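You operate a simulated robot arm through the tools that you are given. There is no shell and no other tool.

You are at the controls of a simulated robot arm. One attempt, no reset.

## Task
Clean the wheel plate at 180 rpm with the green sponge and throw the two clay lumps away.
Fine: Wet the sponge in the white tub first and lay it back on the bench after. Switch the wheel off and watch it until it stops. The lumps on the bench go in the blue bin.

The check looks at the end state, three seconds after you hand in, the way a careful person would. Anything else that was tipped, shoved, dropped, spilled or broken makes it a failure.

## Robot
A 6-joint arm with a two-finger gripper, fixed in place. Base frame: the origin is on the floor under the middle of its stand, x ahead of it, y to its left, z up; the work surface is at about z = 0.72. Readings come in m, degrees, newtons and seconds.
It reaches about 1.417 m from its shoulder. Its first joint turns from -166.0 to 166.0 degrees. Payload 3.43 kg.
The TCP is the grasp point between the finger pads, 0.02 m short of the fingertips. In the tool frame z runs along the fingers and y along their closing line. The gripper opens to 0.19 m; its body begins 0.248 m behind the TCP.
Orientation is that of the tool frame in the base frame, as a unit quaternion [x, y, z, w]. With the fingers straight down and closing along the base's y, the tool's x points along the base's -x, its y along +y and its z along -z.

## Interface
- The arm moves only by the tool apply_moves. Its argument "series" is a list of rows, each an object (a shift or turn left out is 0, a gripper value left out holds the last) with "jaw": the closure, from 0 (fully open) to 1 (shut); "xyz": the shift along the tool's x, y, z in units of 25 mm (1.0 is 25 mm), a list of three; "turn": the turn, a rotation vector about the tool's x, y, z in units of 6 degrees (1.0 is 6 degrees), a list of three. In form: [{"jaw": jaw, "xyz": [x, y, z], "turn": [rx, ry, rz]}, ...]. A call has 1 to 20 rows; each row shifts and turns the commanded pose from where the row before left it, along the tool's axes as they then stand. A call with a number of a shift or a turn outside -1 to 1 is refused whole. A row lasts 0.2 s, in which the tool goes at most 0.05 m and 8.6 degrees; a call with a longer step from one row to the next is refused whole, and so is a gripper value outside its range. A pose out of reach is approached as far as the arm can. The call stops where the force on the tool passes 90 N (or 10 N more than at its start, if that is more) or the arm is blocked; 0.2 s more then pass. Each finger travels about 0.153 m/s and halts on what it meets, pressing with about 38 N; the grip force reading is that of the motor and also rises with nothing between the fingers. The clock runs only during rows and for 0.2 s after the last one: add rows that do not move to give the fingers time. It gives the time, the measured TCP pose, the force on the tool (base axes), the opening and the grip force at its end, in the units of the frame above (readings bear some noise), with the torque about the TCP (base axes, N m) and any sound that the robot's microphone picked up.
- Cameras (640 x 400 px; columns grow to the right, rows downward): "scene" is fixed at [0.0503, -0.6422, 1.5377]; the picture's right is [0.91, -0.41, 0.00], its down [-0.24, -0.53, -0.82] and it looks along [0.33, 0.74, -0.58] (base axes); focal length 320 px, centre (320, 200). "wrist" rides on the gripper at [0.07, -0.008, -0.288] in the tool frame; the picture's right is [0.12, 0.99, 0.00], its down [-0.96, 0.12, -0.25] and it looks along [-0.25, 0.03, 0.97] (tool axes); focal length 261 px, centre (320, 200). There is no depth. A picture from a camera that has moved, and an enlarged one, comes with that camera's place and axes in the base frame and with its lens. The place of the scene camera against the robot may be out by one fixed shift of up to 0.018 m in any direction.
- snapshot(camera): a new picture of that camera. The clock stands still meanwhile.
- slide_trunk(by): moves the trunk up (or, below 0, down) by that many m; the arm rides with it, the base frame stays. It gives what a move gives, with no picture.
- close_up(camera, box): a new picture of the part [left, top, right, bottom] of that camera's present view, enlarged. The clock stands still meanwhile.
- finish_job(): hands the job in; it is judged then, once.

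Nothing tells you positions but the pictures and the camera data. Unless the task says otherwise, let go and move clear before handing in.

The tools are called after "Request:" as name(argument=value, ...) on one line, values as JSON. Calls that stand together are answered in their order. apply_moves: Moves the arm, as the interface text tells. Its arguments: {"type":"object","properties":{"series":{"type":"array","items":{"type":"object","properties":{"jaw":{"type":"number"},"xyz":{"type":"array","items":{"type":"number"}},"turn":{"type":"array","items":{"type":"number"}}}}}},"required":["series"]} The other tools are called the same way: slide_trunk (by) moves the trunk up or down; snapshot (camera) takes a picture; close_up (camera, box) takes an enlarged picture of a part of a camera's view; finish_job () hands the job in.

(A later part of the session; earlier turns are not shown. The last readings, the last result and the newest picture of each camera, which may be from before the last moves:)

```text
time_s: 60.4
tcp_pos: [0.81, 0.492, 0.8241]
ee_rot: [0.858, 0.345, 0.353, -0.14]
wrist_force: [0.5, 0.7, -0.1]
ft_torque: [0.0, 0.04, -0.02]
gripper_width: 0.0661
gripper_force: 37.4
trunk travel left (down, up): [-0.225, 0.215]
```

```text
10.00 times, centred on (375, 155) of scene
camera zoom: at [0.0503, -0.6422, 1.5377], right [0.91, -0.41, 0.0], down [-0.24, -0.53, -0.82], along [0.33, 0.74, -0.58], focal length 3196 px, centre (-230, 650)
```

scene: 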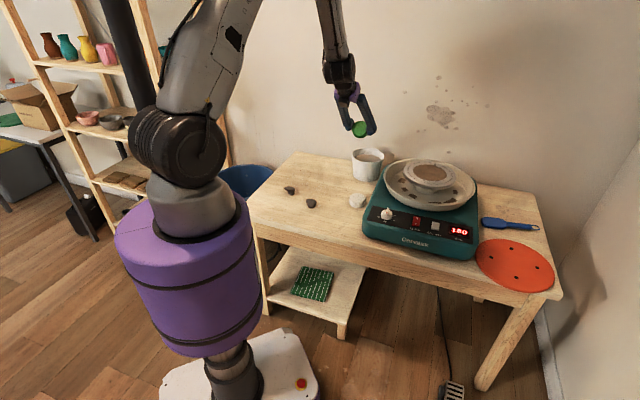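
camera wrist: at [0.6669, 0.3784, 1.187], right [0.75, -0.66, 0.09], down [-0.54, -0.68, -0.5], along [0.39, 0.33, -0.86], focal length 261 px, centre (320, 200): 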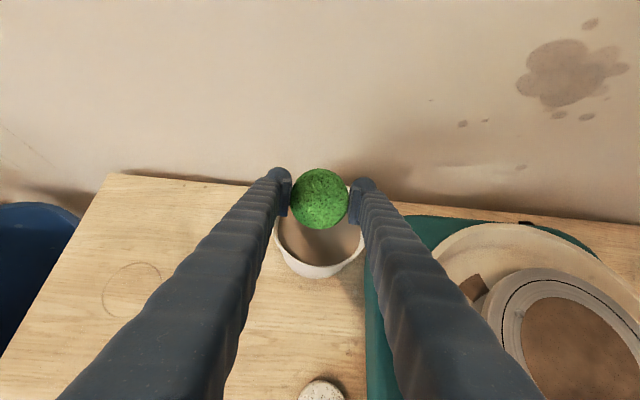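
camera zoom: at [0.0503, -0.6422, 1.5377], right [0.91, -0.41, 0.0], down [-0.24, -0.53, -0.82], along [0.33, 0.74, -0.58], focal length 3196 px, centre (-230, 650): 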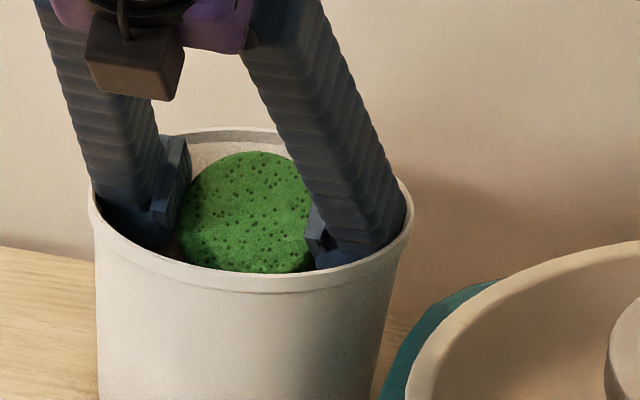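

Now the waterline cuts across the sponge's face and its colour is getting visibly darker. I'll go 3 mm lower and let it soak for a couple of seconds.

Request:
apply_moves(series=[{"jaw": 0.9, "xyz": [-0.09, 0, 0.09]}, {"jaw": 0.9}, {"jaw": 0.9}, {"jaw": 0.9}, {"jaw": 0.9}, {"jaw": 0.9}, {"jaw": 0.9}, {"jaw": 0.9}, {"jaw": 0.9}, {"jaw": 0.9}, {"jaw": 0.9}, {"jaw": 0.9}])

Request:
close_up(camera="wrist", box=[240, 140, 400, 265])

Request:
close_up(camera="scene", box=[345, 135, 405, 175])

```text
time_s: 63.0
tcp_pos: [0.8103, 0.4915, 0.8216]
ee_rot: [0.858, 0.345, 0.353, -0.14]
wrist_force: [0.8, -0.3, -0.6]
ft_torque: [-0.02, -0.01, 0.0]
gripper_width: 0.0659
gripper_force: 38.2
trunk travel left (down, up): [-0.225, 0.215]
```

```text
3.20 times, centred on (320, 202) of wrist
camera zoom: at [0.6946, 0.3932, 1.0747], right [0.75, -0.66, 0.09], down [-0.54, -0.68, -0.5], along [0.39, 0.33, -0.86], focal length 834 px, centre (320, 192)
```

zoom: 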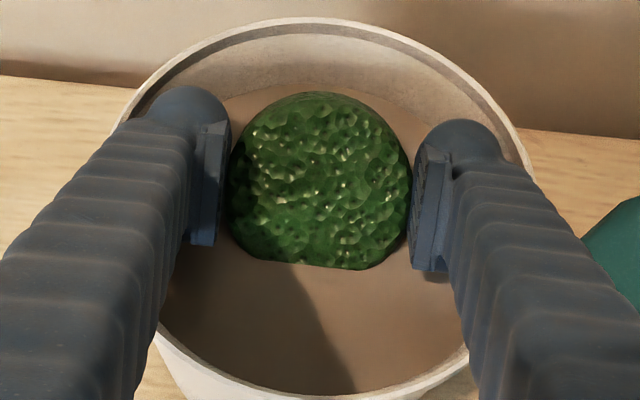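

```text
10.00 times, centred on (375, 155) of scene
camera zoom: at [0.0503, -0.6422, 1.5377], right [0.91, -0.41, 0.0], down [-0.24, -0.53, -0.82], along [0.33, 0.74, -0.58], focal length 3196 px, centre (-230, 650)
```

zoom: 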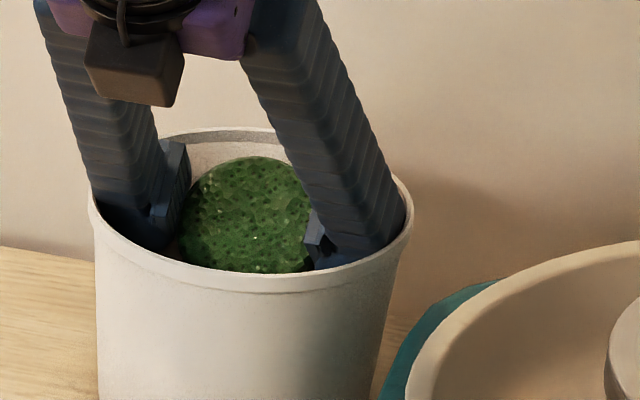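

The sponge is now dark and glossy, clearly soaked. I'll lift straight up, let it drain over the tub for a moment, then back away and level it.

Request:
apply_moves(series=[{"jaw": 0.9, "xyz": [0.3, 0, -0.3]}, {"xyz": [0.5, 0, -0.5]}, {"xyz": [0.7, 0, -0.71]}, {"xyz": [0.7, 0, -0.71]}, {"jaw": 0.9}, {"jaw": 0.9}, {"jaw": 0.9}, {"jaw": 0.9}, {"jaw": 0.9}, {"jaw": 0.9}, {"jaw": 0.9}, {"xyz": [0.7, 0, -0.71]}])

Request:
close_up(camera="scene", box=[325, 90, 415, 190])

```text
time_s: 65.6
tcp_pos: [0.8091, 0.4935, 0.9247]
ee_rot: [0.858, 0.345, 0.354, -0.141]
wrist_force: [-0.1, -0.7, -0.6]
ft_torque: [-0.03, -0.01, -0.02]
gripper_width: 0.0662
gripper_force: 37.3
trunk travel left (down, up): [-0.225, 0.215]
```

```text
4.00 times, centred on (370, 140) of scene
camera zoom: at [0.0503, -0.6422, 1.5377], right [0.91, -0.41, 0.0], down [-0.24, -0.53, -0.82], along [0.33, 0.74, -0.58], focal length 1278 px, centre (120, 440)
```

zoom: 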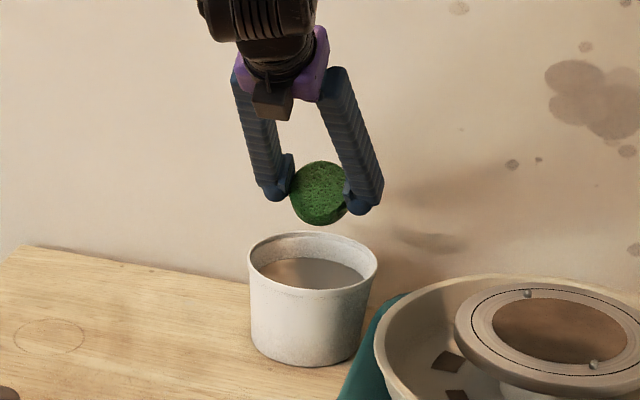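

Request:
apply_moves(series=[{"jaw": 0.9, "xyz": [-0.6, 0, -0.8]}, {"xyz": [-0.6, 0, -0.8]}, {"xyz": [-0.6, 0, -0.8]}, {"xyz": [-0.6, 0, -0.8]}, {"turn": [0, -0.93, 0]}, {"turn": [0, -0.93, 0]}, {"turn": [0, -0.93, 0]}, {"turn": [0, -0.93, 0]}, {"turn": [0, -0.93, 0]}, {"turn": [0, -0.93, 0]}, {"turn": [0, -0.93, 0]}, {"turn": [0, -0.93, 0]}, {"jaw": 0.9}])

Request:
snapshot(camera="wrist")

```text
time_s: 68.4
tcp_pos: [0.7292, 0.4378, 0.9413]
ee_rot: [0.922, 0.379, 0.069, -0.043]
wrist_force: [-0.4, 0.4, -0.3]
ft_torque: [-0.06, -0.02, -0.03]
gripper_width: 0.0658
gripper_force: 38.5
out of reach, approached as far as the arm can: row 7, 8, 9
trunk travel left (down, up): [-0.225, 0.215]
```

```text
taken
camera wrist: at [0.7474, 0.4537, 1.2351], right [0.78, -0.62, -0.01], down [-0.62, -0.78, 0.09], along [-0.06, -0.06, -1.0], focal length 261 px, centre (320, 200)
```

wrist: 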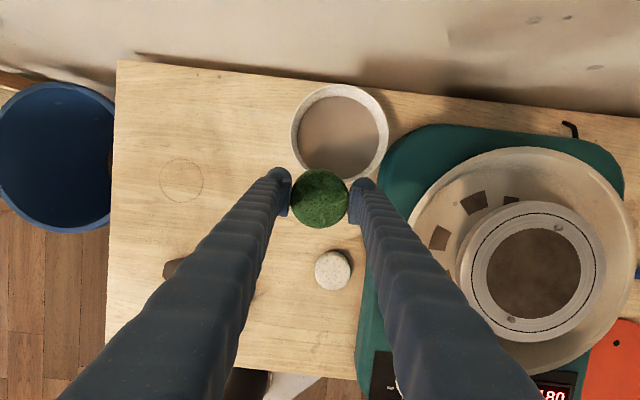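

The wrist did not quite come back to level (about 9° remain). I'll correct that now.

Request:
apply_moves(series=[{"jaw": 0.9, "turn": [-0.128, -0.765, 0]}, {"turn": [-0.128, -0.765, 0]}, {"jaw": 0.9}])

```text
time_s: 69.2
tcp_pos: [0.7304, 0.4383, 0.9391]
ee_rot: [0.925, 0.379, 0.0, -0.001]
wrist_force: [0.5, -0.1, -0.6]
ft_torque: [-0.06, -0.05, -0.02]
gripper_width: 0.0662
gripper_force: 37.9
trunk travel left (down, up): [-0.225, 0.215]
```

Level again. I'll rise first, then move over toward the plate to measure its position accurately.

Request:
apply_moves(series=[{"jaw": 0.9, "xyz": [0, 0, -0.91]}, {"xyz": [0, 0, -0.91]}, {"xyz": [0, 0, -0.91]}, {"xyz": [0, 0, -0.91]}, {"xyz": [-0.375, 0.879, 0]}, {"xyz": [-0.375, 0.879, 0]}, {"xyz": [-0.375, 0.879, 0]}, {"xyz": [-0.375, 0.879, 0]}, {"xyz": [-0.375, 0.879, 0]}, {"xyz": [-0.375, 0.879, 0]}, {"xyz": [-0.375, 0.879, 0]}, {"xyz": [-0.375, 0.879, 0]}, {"jaw": 0.9}])

Request:
snapshot(camera="wrist")

Request:
close_up(camera="wrist", box=[300, 60, 540, 240])

Request:
snapshot(camera="scene")

```text
time_s: 72.0
tcp_pos: [0.801, 0.2596, 1.0299]
ee_rot: [0.925, 0.379, 0.001, -0.002]
wrist_force: [0.5, 0.1, 0.0]
ft_torque: [0.1, 0.0, -0.02]
gripper_width: 0.0662
gripper_force: 37.6
trunk travel left (down, up): [-0.225, 0.215]
```

```text
taken
camera wrist: at [0.8455, 0.314, 1.3172], right [0.78, -0.62, 0.0], down [-0.6, -0.76, 0.25], along [-0.15, -0.19, -0.97], focal length 261 px, centre (320, 200)
```

wrist: 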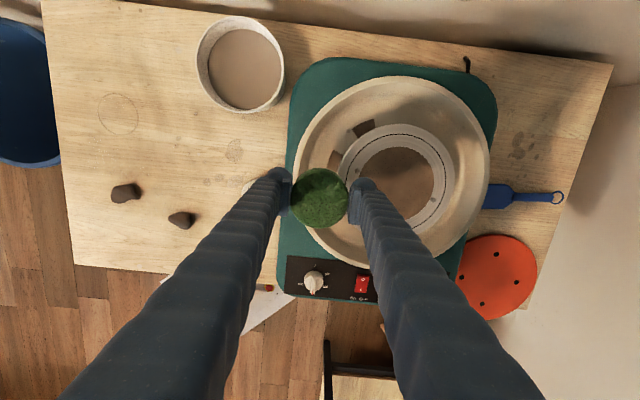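

```text
2.22 times, centred on (420, 150) of wrist
camera zoom: at [0.8455, 0.314, 1.3172], right [0.78, -0.62, 0.0], down [-0.6, -0.76, 0.25], along [-0.15, -0.19, -0.97], focal length 579 px, centre (98, 311)
```

zoom: 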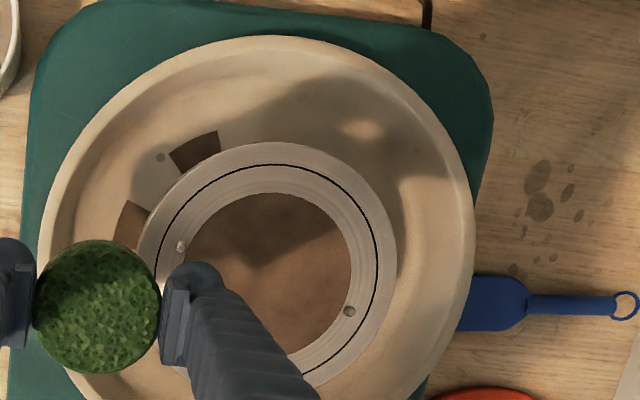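

```text
taken
```

scene: 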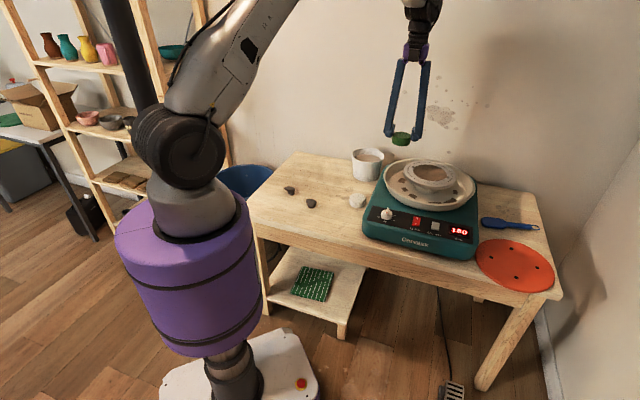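

Request:
apply_moves(series=[{"jaw": 0.9, "xyz": [-0.042, 1.0, 0.32]}, {"xyz": [-0.042, 1.0, 0.32]}, {"xyz": [-0.042, 1.0, 0.32]}, {"xyz": [-0.042, 1.0, 0.32]}, {"xyz": [-0.042, 1.0, 0.32]}, {"jaw": 0.9}])

Request:
snapshot(camera="wrist")

Request:
close_up(camera="wrist", box=[220, 110, 420, 270])

Request:
close_up(camera="scene", box=[370, 100, 490, 220])

```text
time_s: 73.4
tcp_pos: [0.8843, 0.1662, 0.9899]
ee_rot: [0.925, 0.379, 0.0, -0.001]
wrist_force: [0.0, 0.8, 0.1]
ft_torque: [0.02, 0.01, -0.04]
gripper_width: 0.0662
gripper_force: 37.5
trunk travel left (down, up): [-0.225, 0.215]
```

```text
taken
camera wrist: at [0.9295, 0.2203, 1.2772], right [0.78, -0.62, 0.0], down [-0.6, -0.76, 0.25], along [-0.15, -0.19, -0.97], focal length 261 px, centre (320, 200)
```

wrist: 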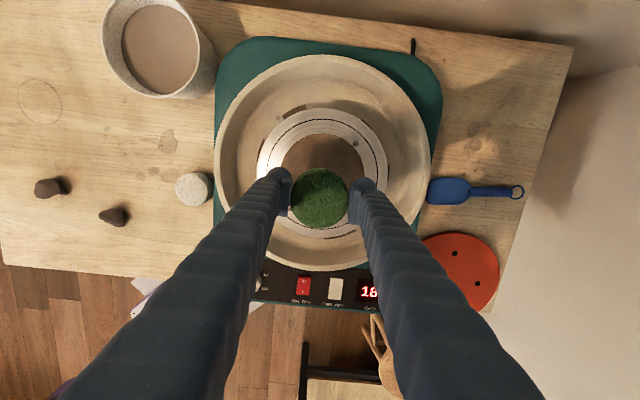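

```text
2.50 times, centred on (320, 190) of wrist
camera zoom: at [0.9295, 0.2203, 1.2772], right [0.78, -0.62, 0.0], down [-0.6, -0.76, 0.25], along [-0.15, -0.19, -0.97], focal length 652 px, centre (320, 225)
```

zoom: 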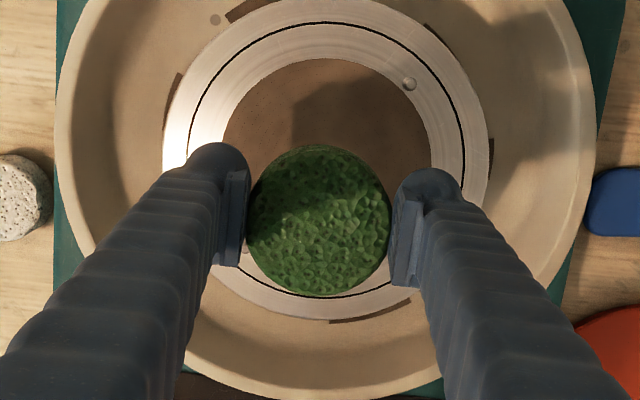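

```text
3.33 times, centred on (430, 160) of scene
camera zoom: at [0.0503, -0.6422, 1.5377], right [0.91, -0.41, 0.0], down [-0.24, -0.53, -0.82], along [0.33, 0.74, -0.58], focal length 1065 px, centre (-47, 333)
```

zoom: 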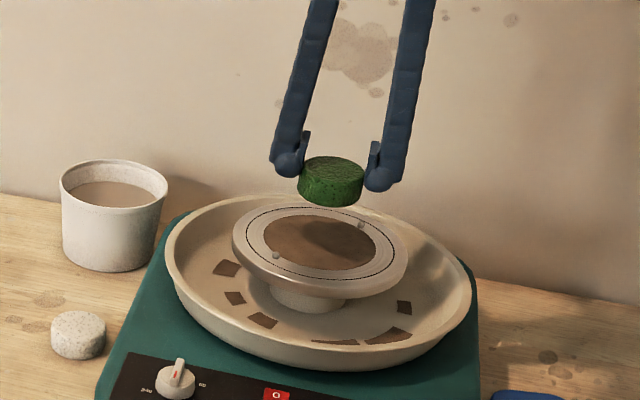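

The plate centre comes out near (0.893, 0.168) with its top around z = 0.885. I'll place the sponge about 20 mm off-centre toward the front, so it sweeps from the middle outward but stays inside the pins, and go down to just above the plate.

Request:
apply_moves(series=[{"jaw": 0.9, "xyz": [-0.154, 0.09, 0.4]}, {"xyz": [-0.154, 0.09, 0.4]}, {"xyz": [0, 0, 0.6]}, {"xyz": [0, 0, 0.6]}, {"xyz": [0, 0, 0.3]}, {"jaw": 0.9}])

Request:
close_up(camera="wrist", box=[220, 110, 420, 270])

Request:
close_up(camera="scene", box=[390, 140, 470, 200])

```text
time_s: 74.8
tcp_pos: [0.8823, 0.1567, 0.9314]
ee_rot: [0.925, 0.38, 0.001, -0.002]
wrist_force: [-1.0, 0.7, 0.1]
ft_torque: [0.03, 0.01, -0.02]
gripper_width: 0.0658
gripper_force: 37.9
trunk travel left (down, up): [-0.225, 0.215]
```

```text
2.50 times, centred on (320, 190) of wrist
camera zoom: at [0.9274, 0.2116, 1.2191], right [0.78, -0.62, 0.0], down [-0.6, -0.76, 0.25], along [-0.15, -0.19, -0.97], focal length 652 px, centre (320, 225)
```

zoom: 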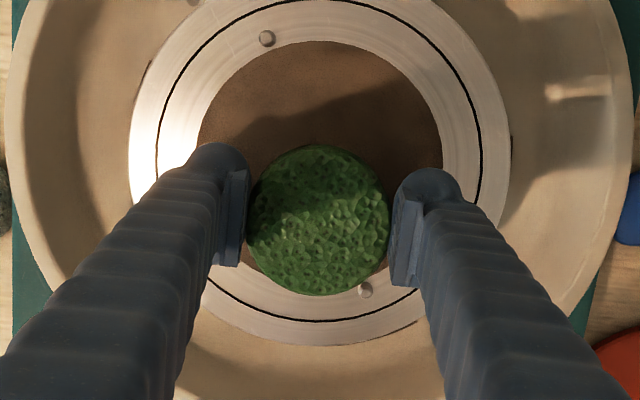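

```text
6.67 times, centred on (430, 170) of scene
camera zoom: at [0.0503, -0.6422, 1.5377], right [0.91, -0.41, 0.0], down [-0.24, -0.53, -0.82], along [0.33, 0.74, -0.58], focal length 2130 px, centre (-413, 400)
```

zoom: 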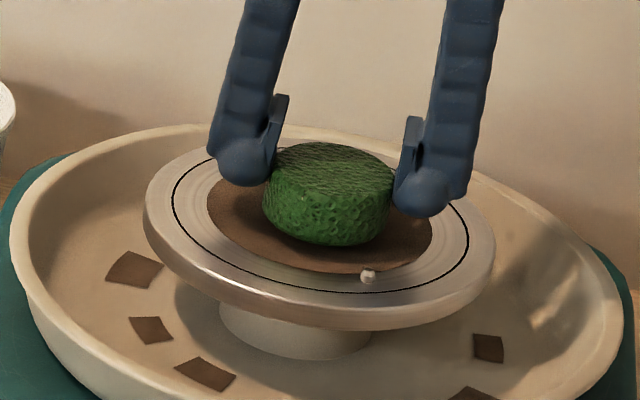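

The sponge is centred sideways and about 21 mm in front of the axis, with the pins outside its edge. I'll creep down in small steps to make light contact.

Request:
apply_moves(series=[{"jaw": 0.9, "xyz": [0, 0, 0.06]}, {"xyz": [0, 0, 0.06]}, {"xyz": [0, 0, 0.04]}])

Request:
close_up(camera="scene", box=[400, 150, 460, 190])

```text
time_s: 75.6
tcp_pos: [0.8825, 0.1587, 0.9283]
ee_rot: [0.925, 0.38, 0.0, -0.002]
wrist_force: [0.4, -0.4, 0.5]
ft_torque: [-0.03, -0.03, -0.01]
gripper_width: 0.0662
gripper_force: 38.2
trunk travel left (down, up): [-0.225, 0.215]
```

```text
10.00 times, centred on (430, 170) of scene
camera zoom: at [0.0503, -0.6422, 1.5377], right [0.91, -0.41, 0.0], down [-0.24, -0.53, -0.82], along [0.33, 0.74, -0.58], focal length 3196 px, centre (-780, 500)
```

zoom: 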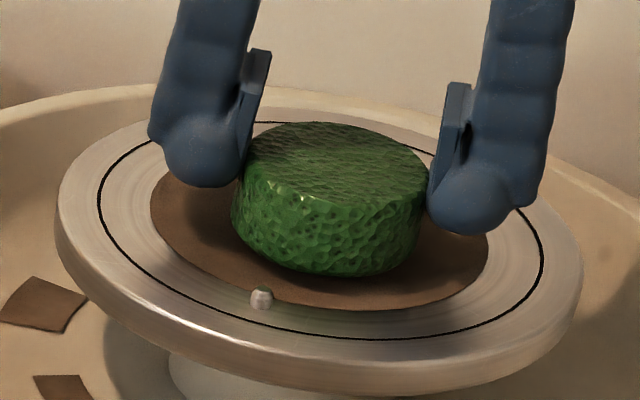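

Request:
apply_moves(series=[{"jaw": 0.9, "xyz": [0, 0, 0.04]}, {"xyz": [0, 0, 0.04]}, {"xyz": [0, 0, 0.04]}])

Request:
close_up(camera="scene", box=[400, 150, 460, 190])

```text
time_s: 76.4
tcp_pos: [0.8821, 0.1583, 0.9249]
ee_rot: [0.925, 0.379, 0.0, -0.002]
wrist_force: [-0.1, 0.7, -0.3]
ft_torque: [-0.03, 0.0, 0.02]
gripper_width: 0.0664
gripper_force: 37.9
trunk travel left (down, up): [-0.225, 0.215]
```

```text
10.00 times, centred on (430, 170) of scene
camera zoom: at [0.0503, -0.6422, 1.5377], right [0.91, -0.41, 0.0], down [-0.24, -0.53, -0.82], along [0.33, 0.74, -0.58], focal length 3196 px, centre (-780, 500)
```

zoom: 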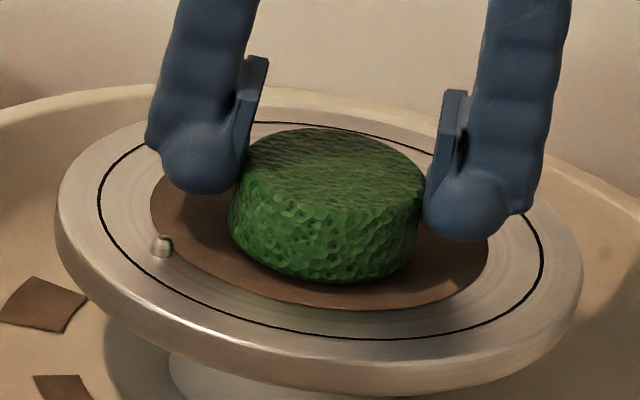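

Request:
apply_moves(series=[{"jaw": 0.9, "xyz": [0, 0, 0.04]}, {"xyz": [0, 0, 0.04]}])

Request:
close_up(camera="scene", box=[400, 150, 460, 190])

```text
time_s: 77.0
tcp_pos: [0.8826, 0.1571, 0.9233]
ee_rot: [0.925, 0.379, 0.0, -0.001]
wrist_force: [-0.7, 0.4, -1.2]
ft_torque: [-0.01, 0.0, 0.02]
gripper_width: 0.0661
gripper_force: 38.1
trunk travel left (down, up): [-0.225, 0.215]
```

```text
10.00 times, centred on (430, 170) of scene
camera zoom: at [0.0503, -0.6422, 1.5377], right [0.91, -0.41, 0.0], down [-0.24, -0.53, -0.82], along [0.33, 0.74, -0.58], focal length 3196 px, centre (-780, 500)
```

zoom: 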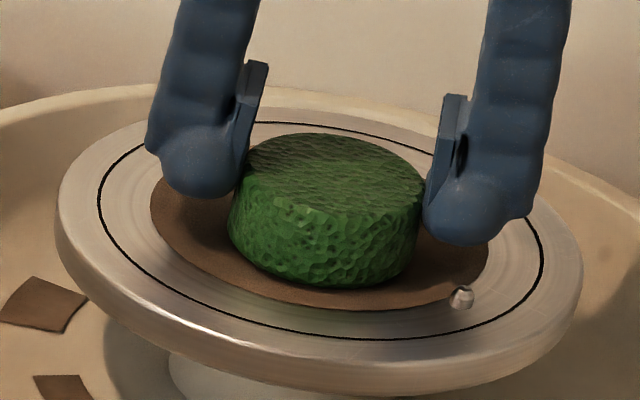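

Request:
apply_moves(series=[{"jaw": 0.9, "xyz": [0, 0, 0.04]}, {"xyz": [0, 0, 0.04]}])

Request:
apply_moves(series=[{"jaw": 0.9, "xyz": [0, 0, 0.03]}])

Request:
close_up(camera="scene", box=[400, 150, 460, 190])

```text
time_s: 77.6
tcp_pos: [0.8817, 0.1575, 0.9214]
ee_rot: [0.926, 0.378, 0.0, -0.002]
wrist_force: [1.3, 0.0, 0.0]
ft_torque: [0.03, -0.02, 0.01]
gripper_width: 0.0662
gripper_force: 38.2
trunk travel left (down, up): [-0.225, 0.215]
```

```text
time_s: 78.0
tcp_pos: [0.8817, 0.1584, 0.9204]
ee_rot: [0.926, 0.379, 0.001, -0.002]
wrist_force: [0.9, 0.9, 0.7]
ft_torque: [-0.02, 0.26, 0.0]
gripper_width: 0.0662
gripper_force: 38.0
trunk travel left (down, up): [-0.225, 0.215]
```

```text
10.00 times, centred on (430, 170) of scene
camera zoom: at [0.0503, -0.6422, 1.5377], right [0.91, -0.41, 0.0], down [-0.24, -0.53, -0.82], along [0.33, 0.74, -0.58], focal length 3196 px, centre (-780, 500)
```

zoom: 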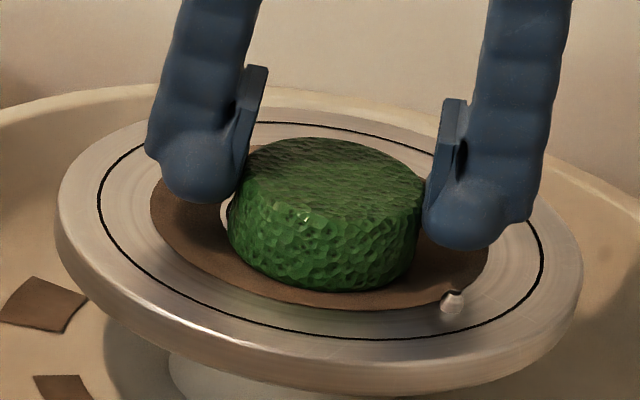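

Light contact has begun, and a clean patch is appearing beside the sponge. I'll press very slightly more and hold for a couple of seconds.

Request:
apply_moves(series=[{"jaw": 0.9, "xyz": [0, 0, 0.02]}, {"jaw": 0.9}, {"jaw": 0.9}, {"jaw": 0.9}, {"jaw": 0.9}])

Request:
close_up(camera="wrist", box=[220, 110, 420, 270])

Request:
close_up(camera="scene", box=[390, 140, 480, 240])

```text
time_s: 79.2
tcp_pos: [0.8812, 0.1577, 0.9205]
ee_rot: [0.925, 0.38, 0.0, -0.002]
wrist_force: [1.1, -0.1, 1.1]
ft_torque: [-0.11, 0.24, -0.01]
gripper_width: 0.066
gripper_force: 38.1
trunk travel left (down, up): [-0.225, 0.215]
```

```text
2.50 times, centred on (320, 190) of wrist
camera zoom: at [0.9265, 0.2119, 1.2078], right [0.78, -0.62, 0.0], down [-0.6, -0.76, 0.25], along [-0.15, -0.19, -0.97], focal length 652 px, centre (320, 225)
```

zoom: 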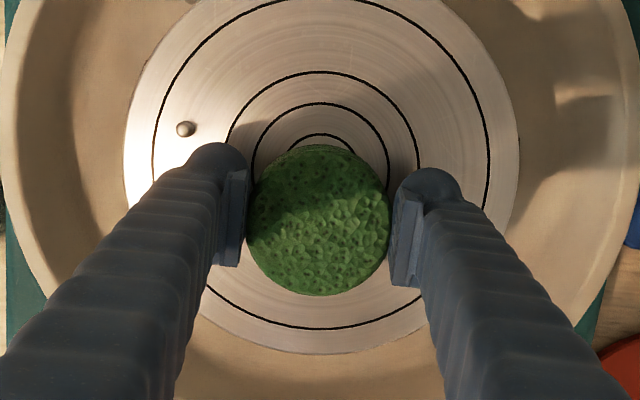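

```text
4.00 times, centred on (435, 190) of scene
camera zoom: at [0.0503, -0.6422, 1.5377], right [0.91, -0.41, 0.0], down [-0.24, -0.53, -0.82], along [0.33, 0.74, -0.58], focal length 1278 px, centre (-140, 240)
```

zoom: 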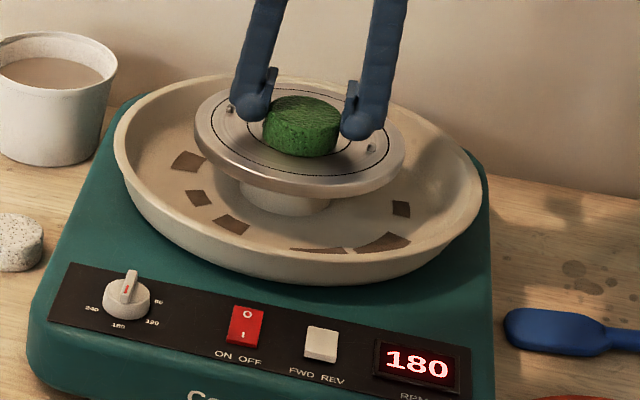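

The whole brown film is gone at 180 rpm. I'll hold one more second to be thorough, then lift straight up and inspect the plate.

Request:
apply_moves(series=[{"jaw": 0.9}, {"jaw": 0.9}, {"jaw": 0.9}, {"jaw": 0.9}, {"jaw": 0.9}, {"xyz": [0, 0, -0.1]}, {"xyz": [0, 0, -0.5]}, {"xyz": [0, 0, -0.9]}, {"xyz": [0, 0, -0.9]}, {"xyz": [0, 0, -0.9]}, {"xyz": [0, 0, -0.9]}, {"jaw": 0.9}])

Request:
close_up(camera="wrist", box=[220, 80, 420, 240])

Request:
close_up(camera="scene", box=[400, 145, 480, 200])

```text
time_s: 81.8
tcp_pos: [0.8814, 0.1575, 1.0249]
ee_rot: [0.925, 0.379, 0.001, -0.002]
wrist_force: [0.8, -0.5, -0.2]
ft_torque: [-0.01, 0.01, -0.03]
gripper_width: 0.0655
gripper_force: 38.0
trunk travel left (down, up): [-0.225, 0.215]
```

```text
2.50 times, centred on (320, 160) of wrist
camera zoom: at [0.9274, 0.2111, 1.3126], right [0.78, -0.62, 0.0], down [-0.6, -0.76, 0.25], along [-0.16, -0.19, -0.97], focal length 652 px, centre (320, 300)
```

zoom: 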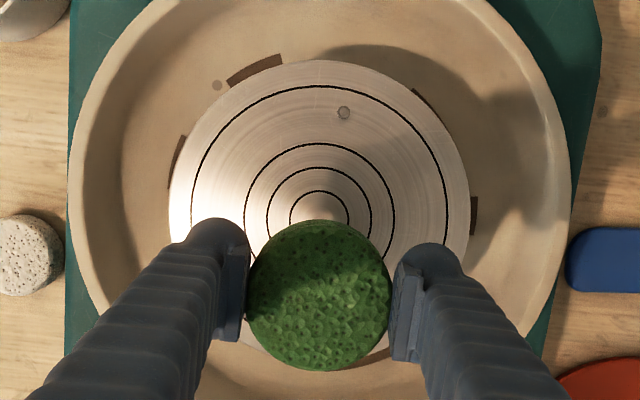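

```text
7.27 times, centred on (440, 172) of scene
camera zoom: at [0.0503, -0.6422, 1.5377], right [0.91, -0.41, 0.0], down [-0.24, -0.53, -0.82], along [0.33, 0.74, -0.58], focal length 2324 px, centre (-553, 400)
```

zoom: 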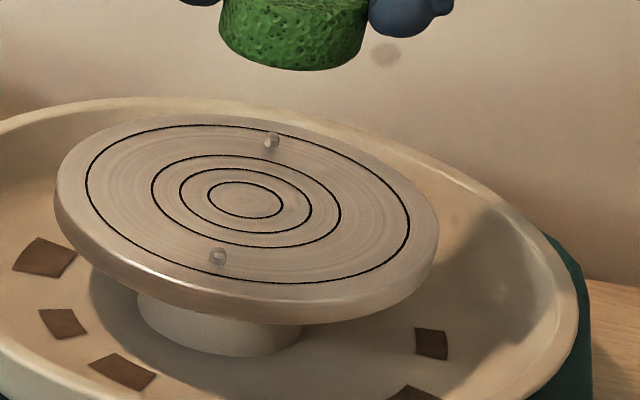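

The plate is completely clean. Now I'll carry the sponge back to its original spot on the bench, translating first and then turning to the earlier grip yaw.

Request:
apply_moves(series=[{"jaw": 0.9, "xyz": [-0.681, -0.91, 0]}, {"xyz": [-0.681, -0.91, 0]}, {"xyz": [-0.681, -0.91, 0]}, {"xyz": [-0.681, -0.91, 0]}, {"xyz": [-0.681, -0.91, 0]}, {"xyz": [-0.681, -0.91, 0]}, {"xyz": [-0.681, -0.91, 0]}, {"xyz": [-0.681, -0.91, 0]}, {"xyz": [-0.681, -0.91, 0]}, {"xyz": [-0.681, -0.91, 0]}])

Request:
apply_moves(series=[{"jaw": 0.9, "turn": [0, 0, -0.96]}, {"turn": [0, 0, -0.96]}, {"turn": [0, 0, -0.96]}, {"turn": [0, 0, -0.96]}, {"turn": [0, 0, -0.96]}, {"turn": [0, 0, -0.96]}, {"turn": [0, 0, -0.96]}, {"turn": [0, 0, -0.96]}, {"turn": [0, 0, -0.96]}, {"turn": [0, 0, -0.96]}, {"turn": [0, 0, -0.96]}, {"turn": [0, 0, -0.96]}, {"turn": [0, 0, -0.96]}, {"turn": [0, 0, -0.96]}, {"turn": [0, 0, -0.96]}, {"turn": [0, 0, -0.96]}, {"turn": [0, 0, -0.96]}, {"turn": [0, 0, -0.96]}, {"turn": [0, 0, -0.96]}, {"turn": [0, 0, -0.96]}])

Request:
snapshot(camera="wrist")

```text
time_s: 84.0
tcp_pos: [0.5986, 0.1988, 1.025]
ee_rot: [0.925, 0.379, 0.0, -0.001]
wrist_force: [0.0, -0.5, 0.2]
ft_torque: [0.03, -0.01, 0.0]
gripper_width: 0.066
gripper_force: 38.2
trunk travel left (down, up): [-0.225, 0.215]
```

```text
time_s: 88.2
tcp_pos: [0.6006, 0.2007, 1.0255]
ee_rot: [0.174, 0.985, 0.001, -0.001]
wrist_force: [-0.7, 0.0, -0.4]
ft_torque: [-0.02, -0.01, 0.02]
gripper_width: 0.0662
gripper_force: 37.7
trunk travel left (down, up): [-0.225, 0.215]
```

```text
taken
camera wrist: at [0.5325, 0.2157, 1.3127], right [0.23, 0.97, 0.0], down [0.94, -0.22, 0.25], along [0.24, -0.05, -0.97], focal length 261 px, centre (320, 200)
```

wrist: 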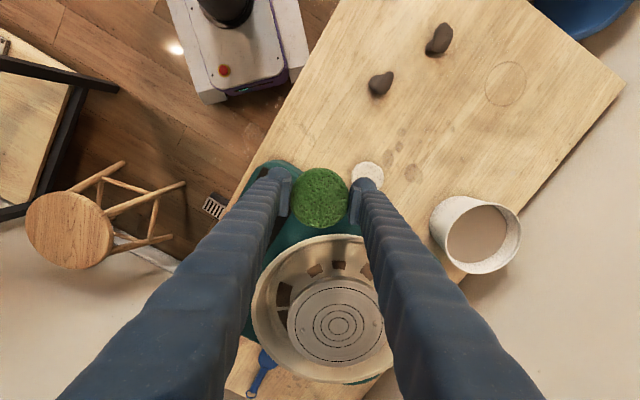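

Request:
apply_moves(series=[{"jaw": 0.9, "xyz": [0.65, -0.148, 0]}, {"xyz": [0.65, -0.148, 0]}, {"xyz": [0.65, -0.147, 0]}, {"xyz": [0, 0, 0.9]}, {"xyz": [0, 0, 0.9]}, {"xyz": [0, 0, 0.9]}, {"xyz": [0, 0, 0.9]}, {"xyz": [0, 0, 0.9]}, {"xyz": [0, 0, 0.9]}, {"xyz": [0, 0, 0.9]}, {"xyz": [0, 0, 0.9]}, {"xyz": [0, 0, 0.9]}, {"xyz": [0, 0, 0.9]}, {"xyz": [0, 0, 0.6]}, {"jaw": 0.9}])

Request:
snapshot(camera="wrist")

Request:
close_up(camera="scene", box=[310, 170, 390, 235])

```text
time_s: 91.4
tcp_pos: [0.552, 0.2077, 0.7857]
ee_rot: [0.176, 0.984, 0.001, 0.0]
wrist_force: [0.4, 0.1, -0.7]
ft_torque: [-0.01, 0.0, 0.02]
gripper_width: 0.0662
gripper_force: 38.2
trunk travel left (down, up): [-0.225, 0.215]
```

```text
taken
camera wrist: at [0.4828, 0.2229, 1.073], right [0.23, 0.97, 0.0], down [0.94, -0.22, 0.25], along [0.24, -0.05, -0.97], focal length 261 px, centre (320, 200)
```

wrist: 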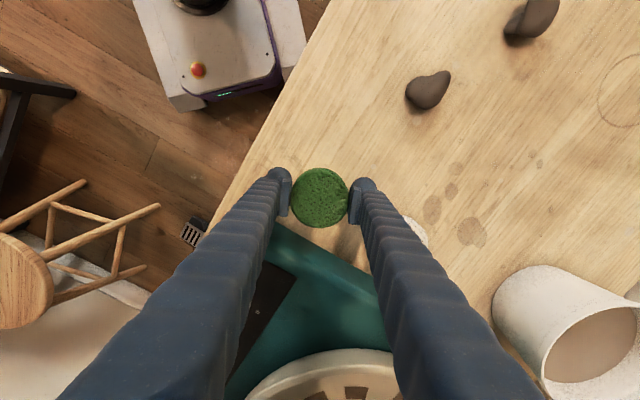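

```text
6.15 times, centred on (350, 202) of scene
camera zoom: at [0.0503, -0.6422, 1.5377], right [0.91, -0.41, 0.0], down [-0.24, -0.53, -0.82], along [0.33, 0.74, -0.58], focal length 1967 px, centre (135, 185)
```

zoom: 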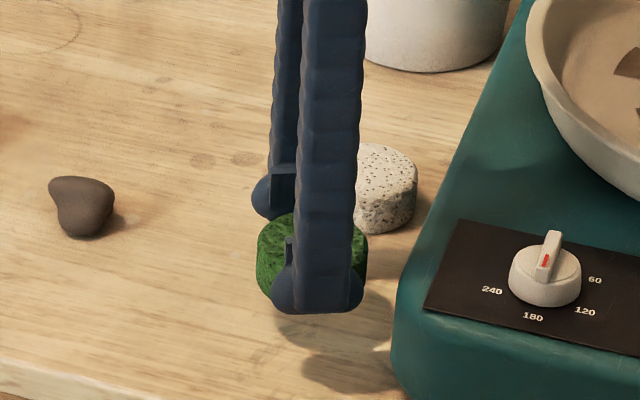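

Request:
apply_moves(series=[{"jaw": 0.9, "xyz": [0, 0, 0.5]}, {"xyz": [0, 0, 0.4]}, {"xyz": [0, 0, 0.25]}, {"jaw": 0.9}])

Request:
apply_moves(series=[{"jaw": 0.9, "xyz": [0, 0, 0.06]}, {"xyz": [0, 0, 0.04]}, {"jaw": 0.9}])

```text
time_s: 92.4
tcp_pos: [0.5521, 0.2074, 0.757]
ee_rot: [0.176, 0.984, 0.0, -0.001]
wrist_force: [-0.6, 0.1, -0.1]
ft_torque: [-0.02, -0.02, 0.01]
gripper_width: 0.066
gripper_force: 38.5
trunk travel left (down, up): [-0.225, 0.215]
```

```text
time_s: 93.2
tcp_pos: [0.552, 0.2079, 0.7544]
ee_rot: [0.175, 0.985, 0.002, 0.0]
wrist_force: [-0.5, -1.4, 12.1]
ft_torque: [-0.14, -0.03, 0.0]
gripper_width: 0.066
gripper_force: 38.2
trunk travel left (down, up): [-0.225, 0.215]
```

The sponge is touching the bench (12 N). I'll open just enough to release it, and rise straight up.

Request:
apply_moves(series=[{"jaw": 0.62}, {"jaw": 0.58}, {"jaw": 0.535}, {"jaw": 0.535}, {"xyz": [0, 0, -0.3]}, {"xyz": [0, 0, -0.6]}, {"xyz": [0, 0, -0.9]}, {"xyz": [0, 0, -0.9]}, {"xyz": [0, 0, -0.9]}, {"xyz": [0, 0, -0.9]}, {"xyz": [0, 0, -0.9]}, {"xyz": [0, 0, -0.9]}, {"jaw": 0.535}])

Request:
snapshot(camera="wrist")

Request:
snapshot(camera="scene")

```text
time_s: 96.0
tcp_pos: [0.5512, 0.2069, 0.912]
ee_rot: [0.176, 0.984, 0.001, -0.001]
wrist_force: [0.0, -1.0, -0.4]
ft_torque: [0.05, 0.02, 0.04]
gripper_width: 0.0883
gripper_force: 0.0
trunk travel left (down, up): [-0.225, 0.215]
```

```text
taken
camera wrist: at [0.4831, 0.2213, 1.1991], right [0.23, 0.97, 0.0], down [0.94, -0.22, 0.25], along [0.24, -0.05, -0.97], focal length 261 px, centre (320, 200)
```

wrist: 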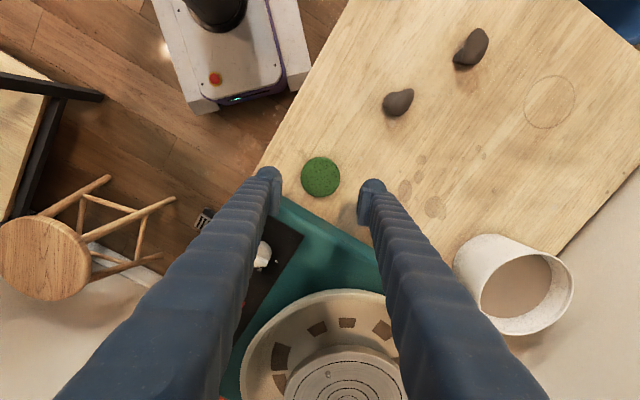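

```text
taken
```

scene: 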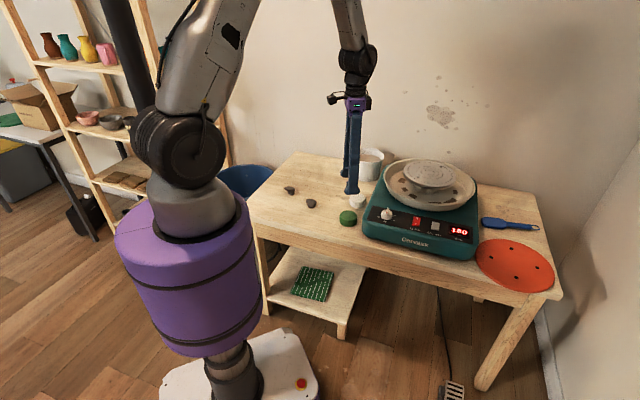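

The sponge is back on the bench. Now I'll switch the wheel off: turn the tool, shut the fingers and move above the "O" half of the red rocker.

Request:
apply_moves(series=[{"jaw": 1.0, "turn": [0, 0, -0.985]}, {"turn": [0, 0, -0.985]}, {"turn": [0, 0, -0.985]}, {"turn": [0, 0, -0.985]}, {"turn": [0, 0, -0.985]}, {"turn": [0, 0, -0.985]}, {"turn": [0, 0, -0.985]}, {"turn": [0, 0, -0.985]}, {"turn": [0, 0, -0.985]}, {"turn": [0, 0, -0.985]}, {"turn": [0, 0, -0.985]}])

Request:
apply_moves(series=[{"jaw": 1.0, "xyz": [0.011, -0.961, 0]}, {"xyz": [0.011, -0.961, 0]}, {"xyz": [0.011, -0.961, 0]}, {"xyz": [0.011, -0.961, 0]}, {"xyz": [0.011, -0.961, 0]}, {"xyz": [0.011, -0.961, 0]}, {"xyz": [0.011, -0.961, 0]}, {"xyz": [0.011, -0.961, 0]}, {"xyz": [0.011, -0.961, 0]}, {"xyz": [0.011, -0.961, 0]}, {"jaw": 1.0}])

Request:
snapshot(camera="wrist")

Request:
close_up(camera="wrist", box=[240, 120, 400, 220])

Request:
close_up(camera="scene", box=[360, 150, 490, 250])

```text
time_s: 98.4
tcp_pos: [0.5508, 0.2063, 0.9116]
ee_rot: [-0.382, 0.924, 0.001, 0.0]
wrist_force: [-0.2, -0.2, -0.6]
ft_torque: [0.02, -0.03, 0.03]
gripper_width: 0.0002
gripper_force: 34.6
trunk travel left (down, up): [-0.225, 0.215]
```

```text
time_s: 100.8
tcp_pos: [0.7182, 0.0346, 0.9121]
ee_rot: [-0.382, 0.924, 0.002, 0.0]
wrist_force: [0.2, -0.7, 0.2]
ft_torque: [0.06, -0.02, -0.02]
gripper_width: 0.0
gripper_force: 34.2
trunk travel left (down, up): [-0.225, 0.215]
```

```text
taken
camera wrist: at [0.6757, -0.0222, 1.1985], right [-0.78, 0.62, 0.0], down [0.6, 0.76, 0.25], along [0.15, 0.2, -0.97], focal length 261 px, centre (320, 200)
```

wrist: 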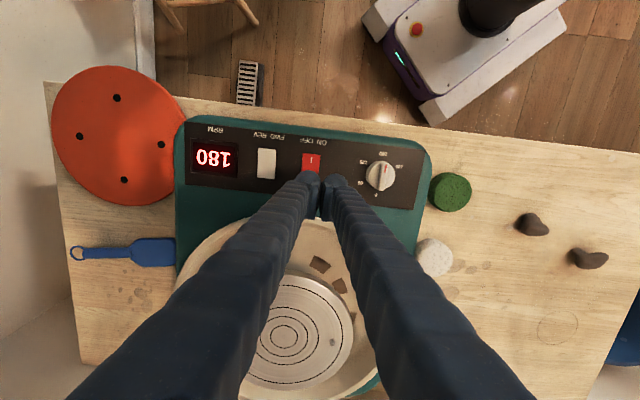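

```text
4.00 times, centred on (320, 170) of wrist
camera zoom: at [0.6757, -0.0222, 1.1985], right [-0.78, 0.62, 0.0], down [0.6, 0.76, 0.25], along [0.15, 0.2, -0.97], focal length 1043 px, centre (320, 320)
```

zoom: 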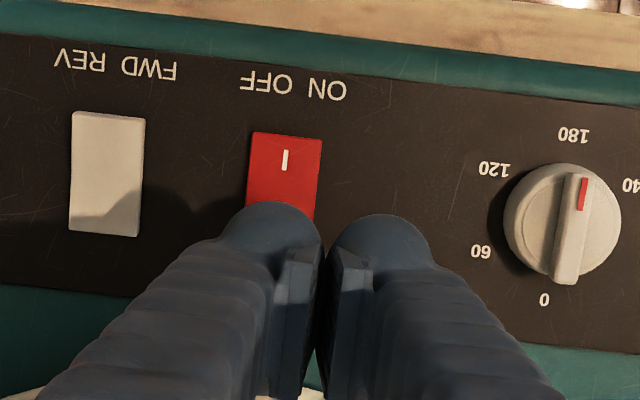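

```text
4.00 times, centred on (425, 200) of scene
camera zoom: at [0.0503, -0.6422, 1.5377], right [0.91, -0.41, 0.0], down [-0.24, -0.53, -0.82], along [0.33, 0.74, -0.58], focal length 1278 px, centre (-100, 200)
```

zoom: 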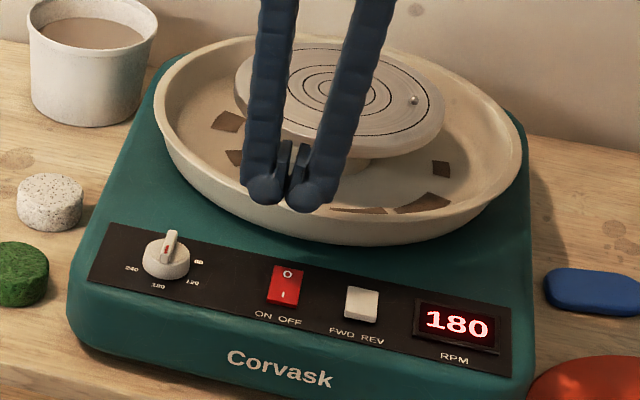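

The left-hand tip is over the "O" half. I'll go down to just above it, then press in small steps.

Request:
apply_moves(series=[{"jaw": 1.0, "xyz": [0, 0, 0.8]}, {"xyz": [0, 0, 0.8]}, {"xyz": [0, 0, 0.7]}, {"xyz": [0, 0, 0.5]}, {"jaw": 1.0}])

Request:
close_up(camera="scene", box=[380, 190, 480, 250])

Request:
close_up(camera="wrist", box=[240, 120, 400, 220])

```text
time_s: 102.0
tcp_pos: [0.7191, 0.0345, 0.8423]
ee_rot: [-0.38, 0.925, 0.001, 0.0]
wrist_force: [-0.4, -0.2, 0.5]
ft_torque: [0.01, -0.03, 0.02]
gripper_width: 0.0
gripper_force: 34.4
trunk travel left (down, up): [-0.225, 0.215]
```

```text
6.40 times, centred on (430, 220) of scene
camera zoom: at [0.0503, -0.6422, 1.5377], right [0.91, -0.41, 0.0], down [-0.24, -0.53, -0.82], along [0.33, 0.74, -0.58], focal length 2045 px, centre (-384, 72)
```

zoom: 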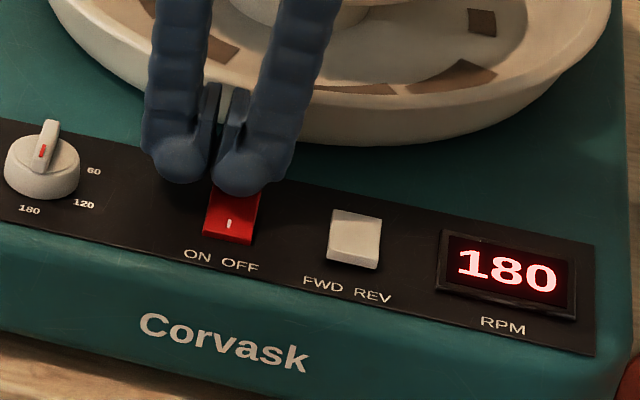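

```text
4.00 times, centred on (320, 170) of wrist
camera zoom: at [0.6761, -0.022, 1.1286], right [-0.78, 0.62, 0.0], down [0.6, 0.76, 0.25], along [0.15, 0.2, -0.97], focal length 1043 px, centre (320, 320)
```

zoom: 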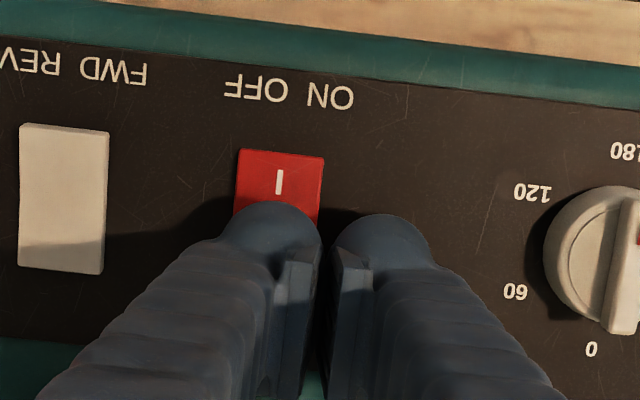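

Request:
apply_moves(series=[{"jaw": 1.0, "xyz": [0, 0, 0.1]}, {"xyz": [0, 0, 0.1]}, {"xyz": [0, 0, 0.08]}])

Request:
close_up(camera="scene", box=[380, 190, 480, 250])

```text
time_s: 102.8
tcp_pos: [0.7177, 0.0356, 0.8334]
ee_rot: [-0.382, 0.924, 0.002, 0.0]
wrist_force: [0.1, -0.3, 0.3]
ft_torque: [0.01, -0.02, -0.03]
gripper_width: 0.0002
gripper_force: 34.5
trunk travel left (down, up): [-0.225, 0.215]
```

```text
6.40 times, centred on (430, 220) of scene
camera zoom: at [0.0503, -0.6422, 1.5377], right [0.91, -0.41, 0.0], down [-0.24, -0.53, -0.82], along [0.33, 0.74, -0.58], focal length 2045 px, centre (-384, 72)
```

zoom: 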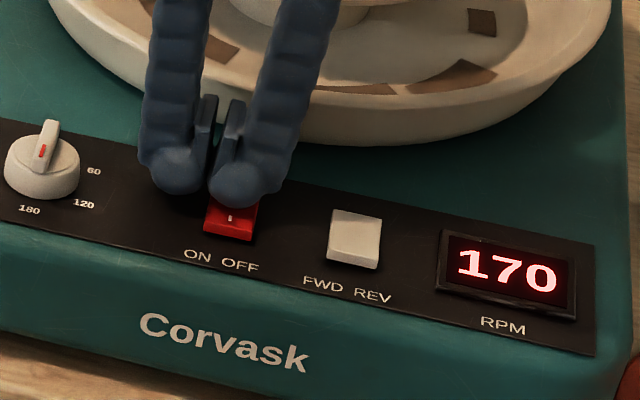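

The rocker flipped to off and the speed is falling (170). I'll lift clear and watch until it stops.

Request:
apply_moves(series=[{"jaw": 1.0, "xyz": [0, 0, -0.5]}, {"xyz": [0, 0, -0.8]}, {"xyz": [0, 0, -0.9]}, {"xyz": [0, 0, -0.9]}, {"xyz": [0, 0, -0.9]}, {"jaw": 1.0}, {"jaw": 1.0}, {"jaw": 1.0}, {"jaw": 1.0}, {"jaw": 1.0}, {"jaw": 1.0}, {"jaw": 1.0}, {"jaw": 1.0}])

Request:
close_up(camera="scene", box=[360, 150, 490, 250])

```text
time_s: 105.6
tcp_pos: [0.7168, 0.0345, 0.9332]
ee_rot: [-0.381, 0.925, 0.001, 0.001]
wrist_force: [-0.4, 0.7, 0.4]
ft_torque: [-0.02, 0.0, 0.0]
gripper_width: 0.0001
gripper_force: 34.5
trunk travel left (down, up): [-0.225, 0.215]
```

```text
4.00 times, centred on (425, 200) of scene
camera zoom: at [0.0503, -0.6422, 1.5377], right [0.91, -0.41, 0.0], down [-0.24, -0.53, -0.82], along [0.33, 0.74, -0.58], focal length 1278 px, centre (-100, 200)
```

zoom: 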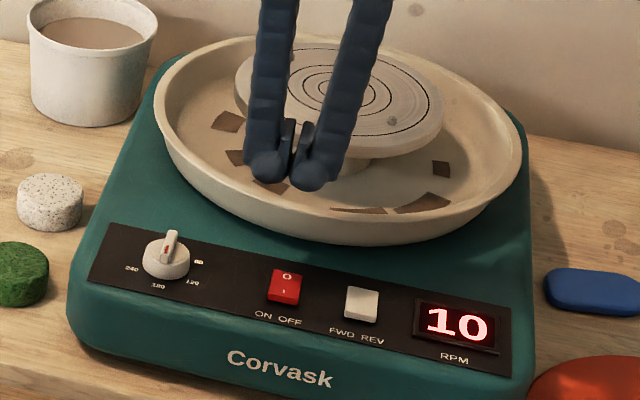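

It has slowed to 10 rpm. I'll keep watching until it reads 0.

Request:
apply_moves(series=[{"jaw": 1.0}, {"jaw": 1.0}, {"jaw": 1.0}, {"jaw": 1.0}, {"jaw": 1.0}, {"jaw": 1.0}])

Request:
close_up(camera="scene", box=[360, 150, 490, 250])

Request:
snapshot(camera="wrist")

```text
time_s: 107.0
tcp_pos: [0.7174, 0.0345, 0.9333]
ee_rot: [-0.38, 0.925, 0.001, 0.0]
wrist_force: [-1.4, 0.2, -0.4]
ft_torque: [0.0, -0.01, -0.04]
gripper_width: 0.0
gripper_force: 34.0
trunk travel left (down, up): [-0.225, 0.215]
```

```text
4.00 times, centred on (425, 200) of scene
camera zoom: at [0.0503, -0.6422, 1.5377], right [0.91, -0.41, 0.0], down [-0.24, -0.53, -0.82], along [0.33, 0.74, -0.58], focal length 1278 px, centre (-100, 200)
```

zoom: 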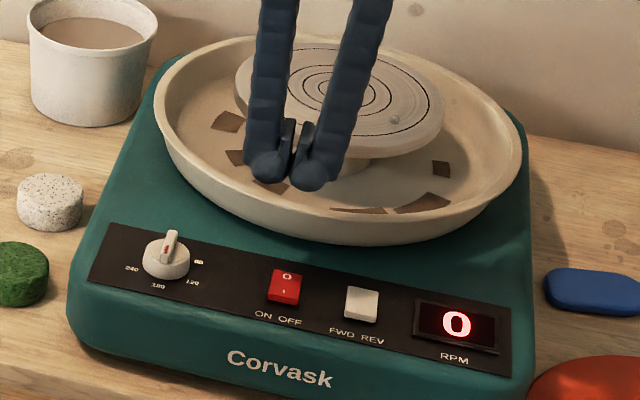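

```text
taken
camera wrist: at [0.6748, -0.0219, 1.2205], right [-0.78, 0.62, 0.0], down [0.6, 0.76, 0.25], along [0.15, 0.2, -0.97], focal length 261 px, centre (320, 200)
```

wrist: 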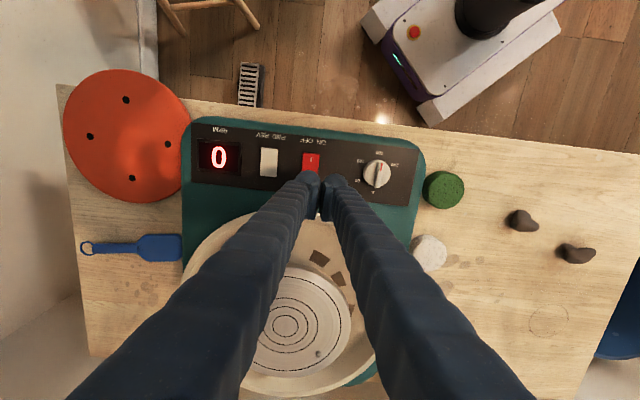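

The display reads 0 and the plate has stopped. Now the lumps: I'll move over to them and look at them and the bin.

Request:
apply_moves(series=[{"jaw": 1.0, "xyz": [-0.156, 0.98, -0.15]}, {"xyz": [-0.156, 0.98, -0.15]}, {"xyz": [-0.156, 0.98, -0.15]}, {"xyz": [-0.156, 0.98, -0.15]}, {"xyz": [-0.156, 0.98, -0.15]}, {"xyz": [-0.156, 0.98, -0.15]}, {"xyz": [-0.156, 0.98, -0.15]}, {"xyz": [-0.156, 0.98, -0.15]}, {"xyz": [-0.156, 0.98, -0.15]}, {"xyz": [-0.156, 0.98, -0.15]}, {"xyz": [-0.156, 0.98, -0.15]}, {"xyz": [-0.156, 0.98, -0.15]}, {"xyz": [-0.156, 0.98, -0.15]}, {"xyz": [-0.156, 0.98, -0.15]}, {"xyz": [-0.156, 0.98, -0.15]}, {"xyz": [-0.156, 0.98, -0.15]}, {"xyz": [-0.156, 0.98, -0.15]}, {"xyz": [-0.156, 0.98, -0.15]}])

Request:
snapshot(camera="wrist")

Request:
snapshot(camera="scene")

```text
time_s: 110.8
tcp_pos: [0.457, 0.3965, 1.0031]
ee_rot: [-0.381, 0.924, 0.002, 0.0]
wrist_force: [0.4, -0.2, -0.9]
ft_torque: [0.04, -0.03, 0.0]
gripper_width: 0.0001
gripper_force: 34.7
trunk travel left (down, up): [-0.225, 0.215]
```

```text
taken
camera wrist: at [0.414, 0.3402, 1.2908], right [-0.78, 0.62, 0.0], down [0.6, 0.76, 0.25], along [0.15, 0.2, -0.97], focal length 261 px, centre (320, 200)
```

wrist: 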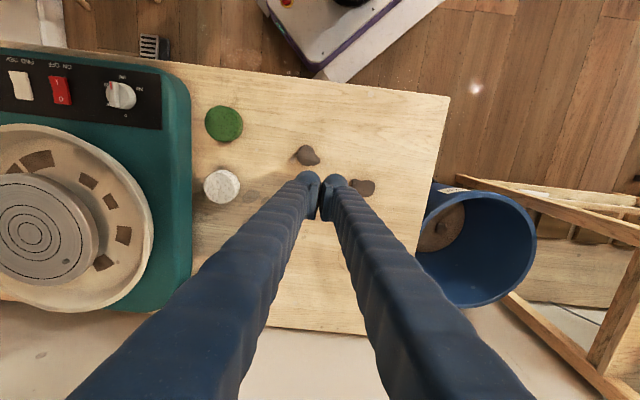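

```text
taken
```

scene: 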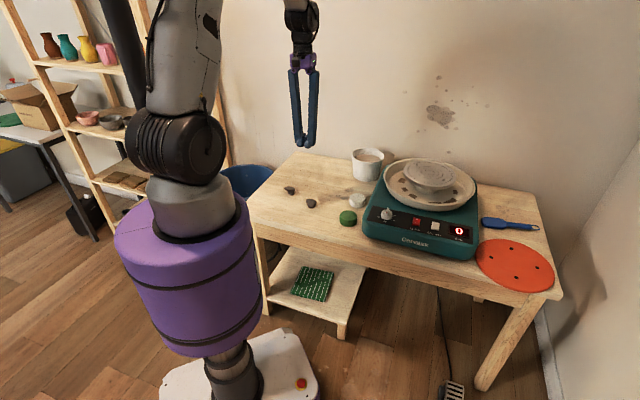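

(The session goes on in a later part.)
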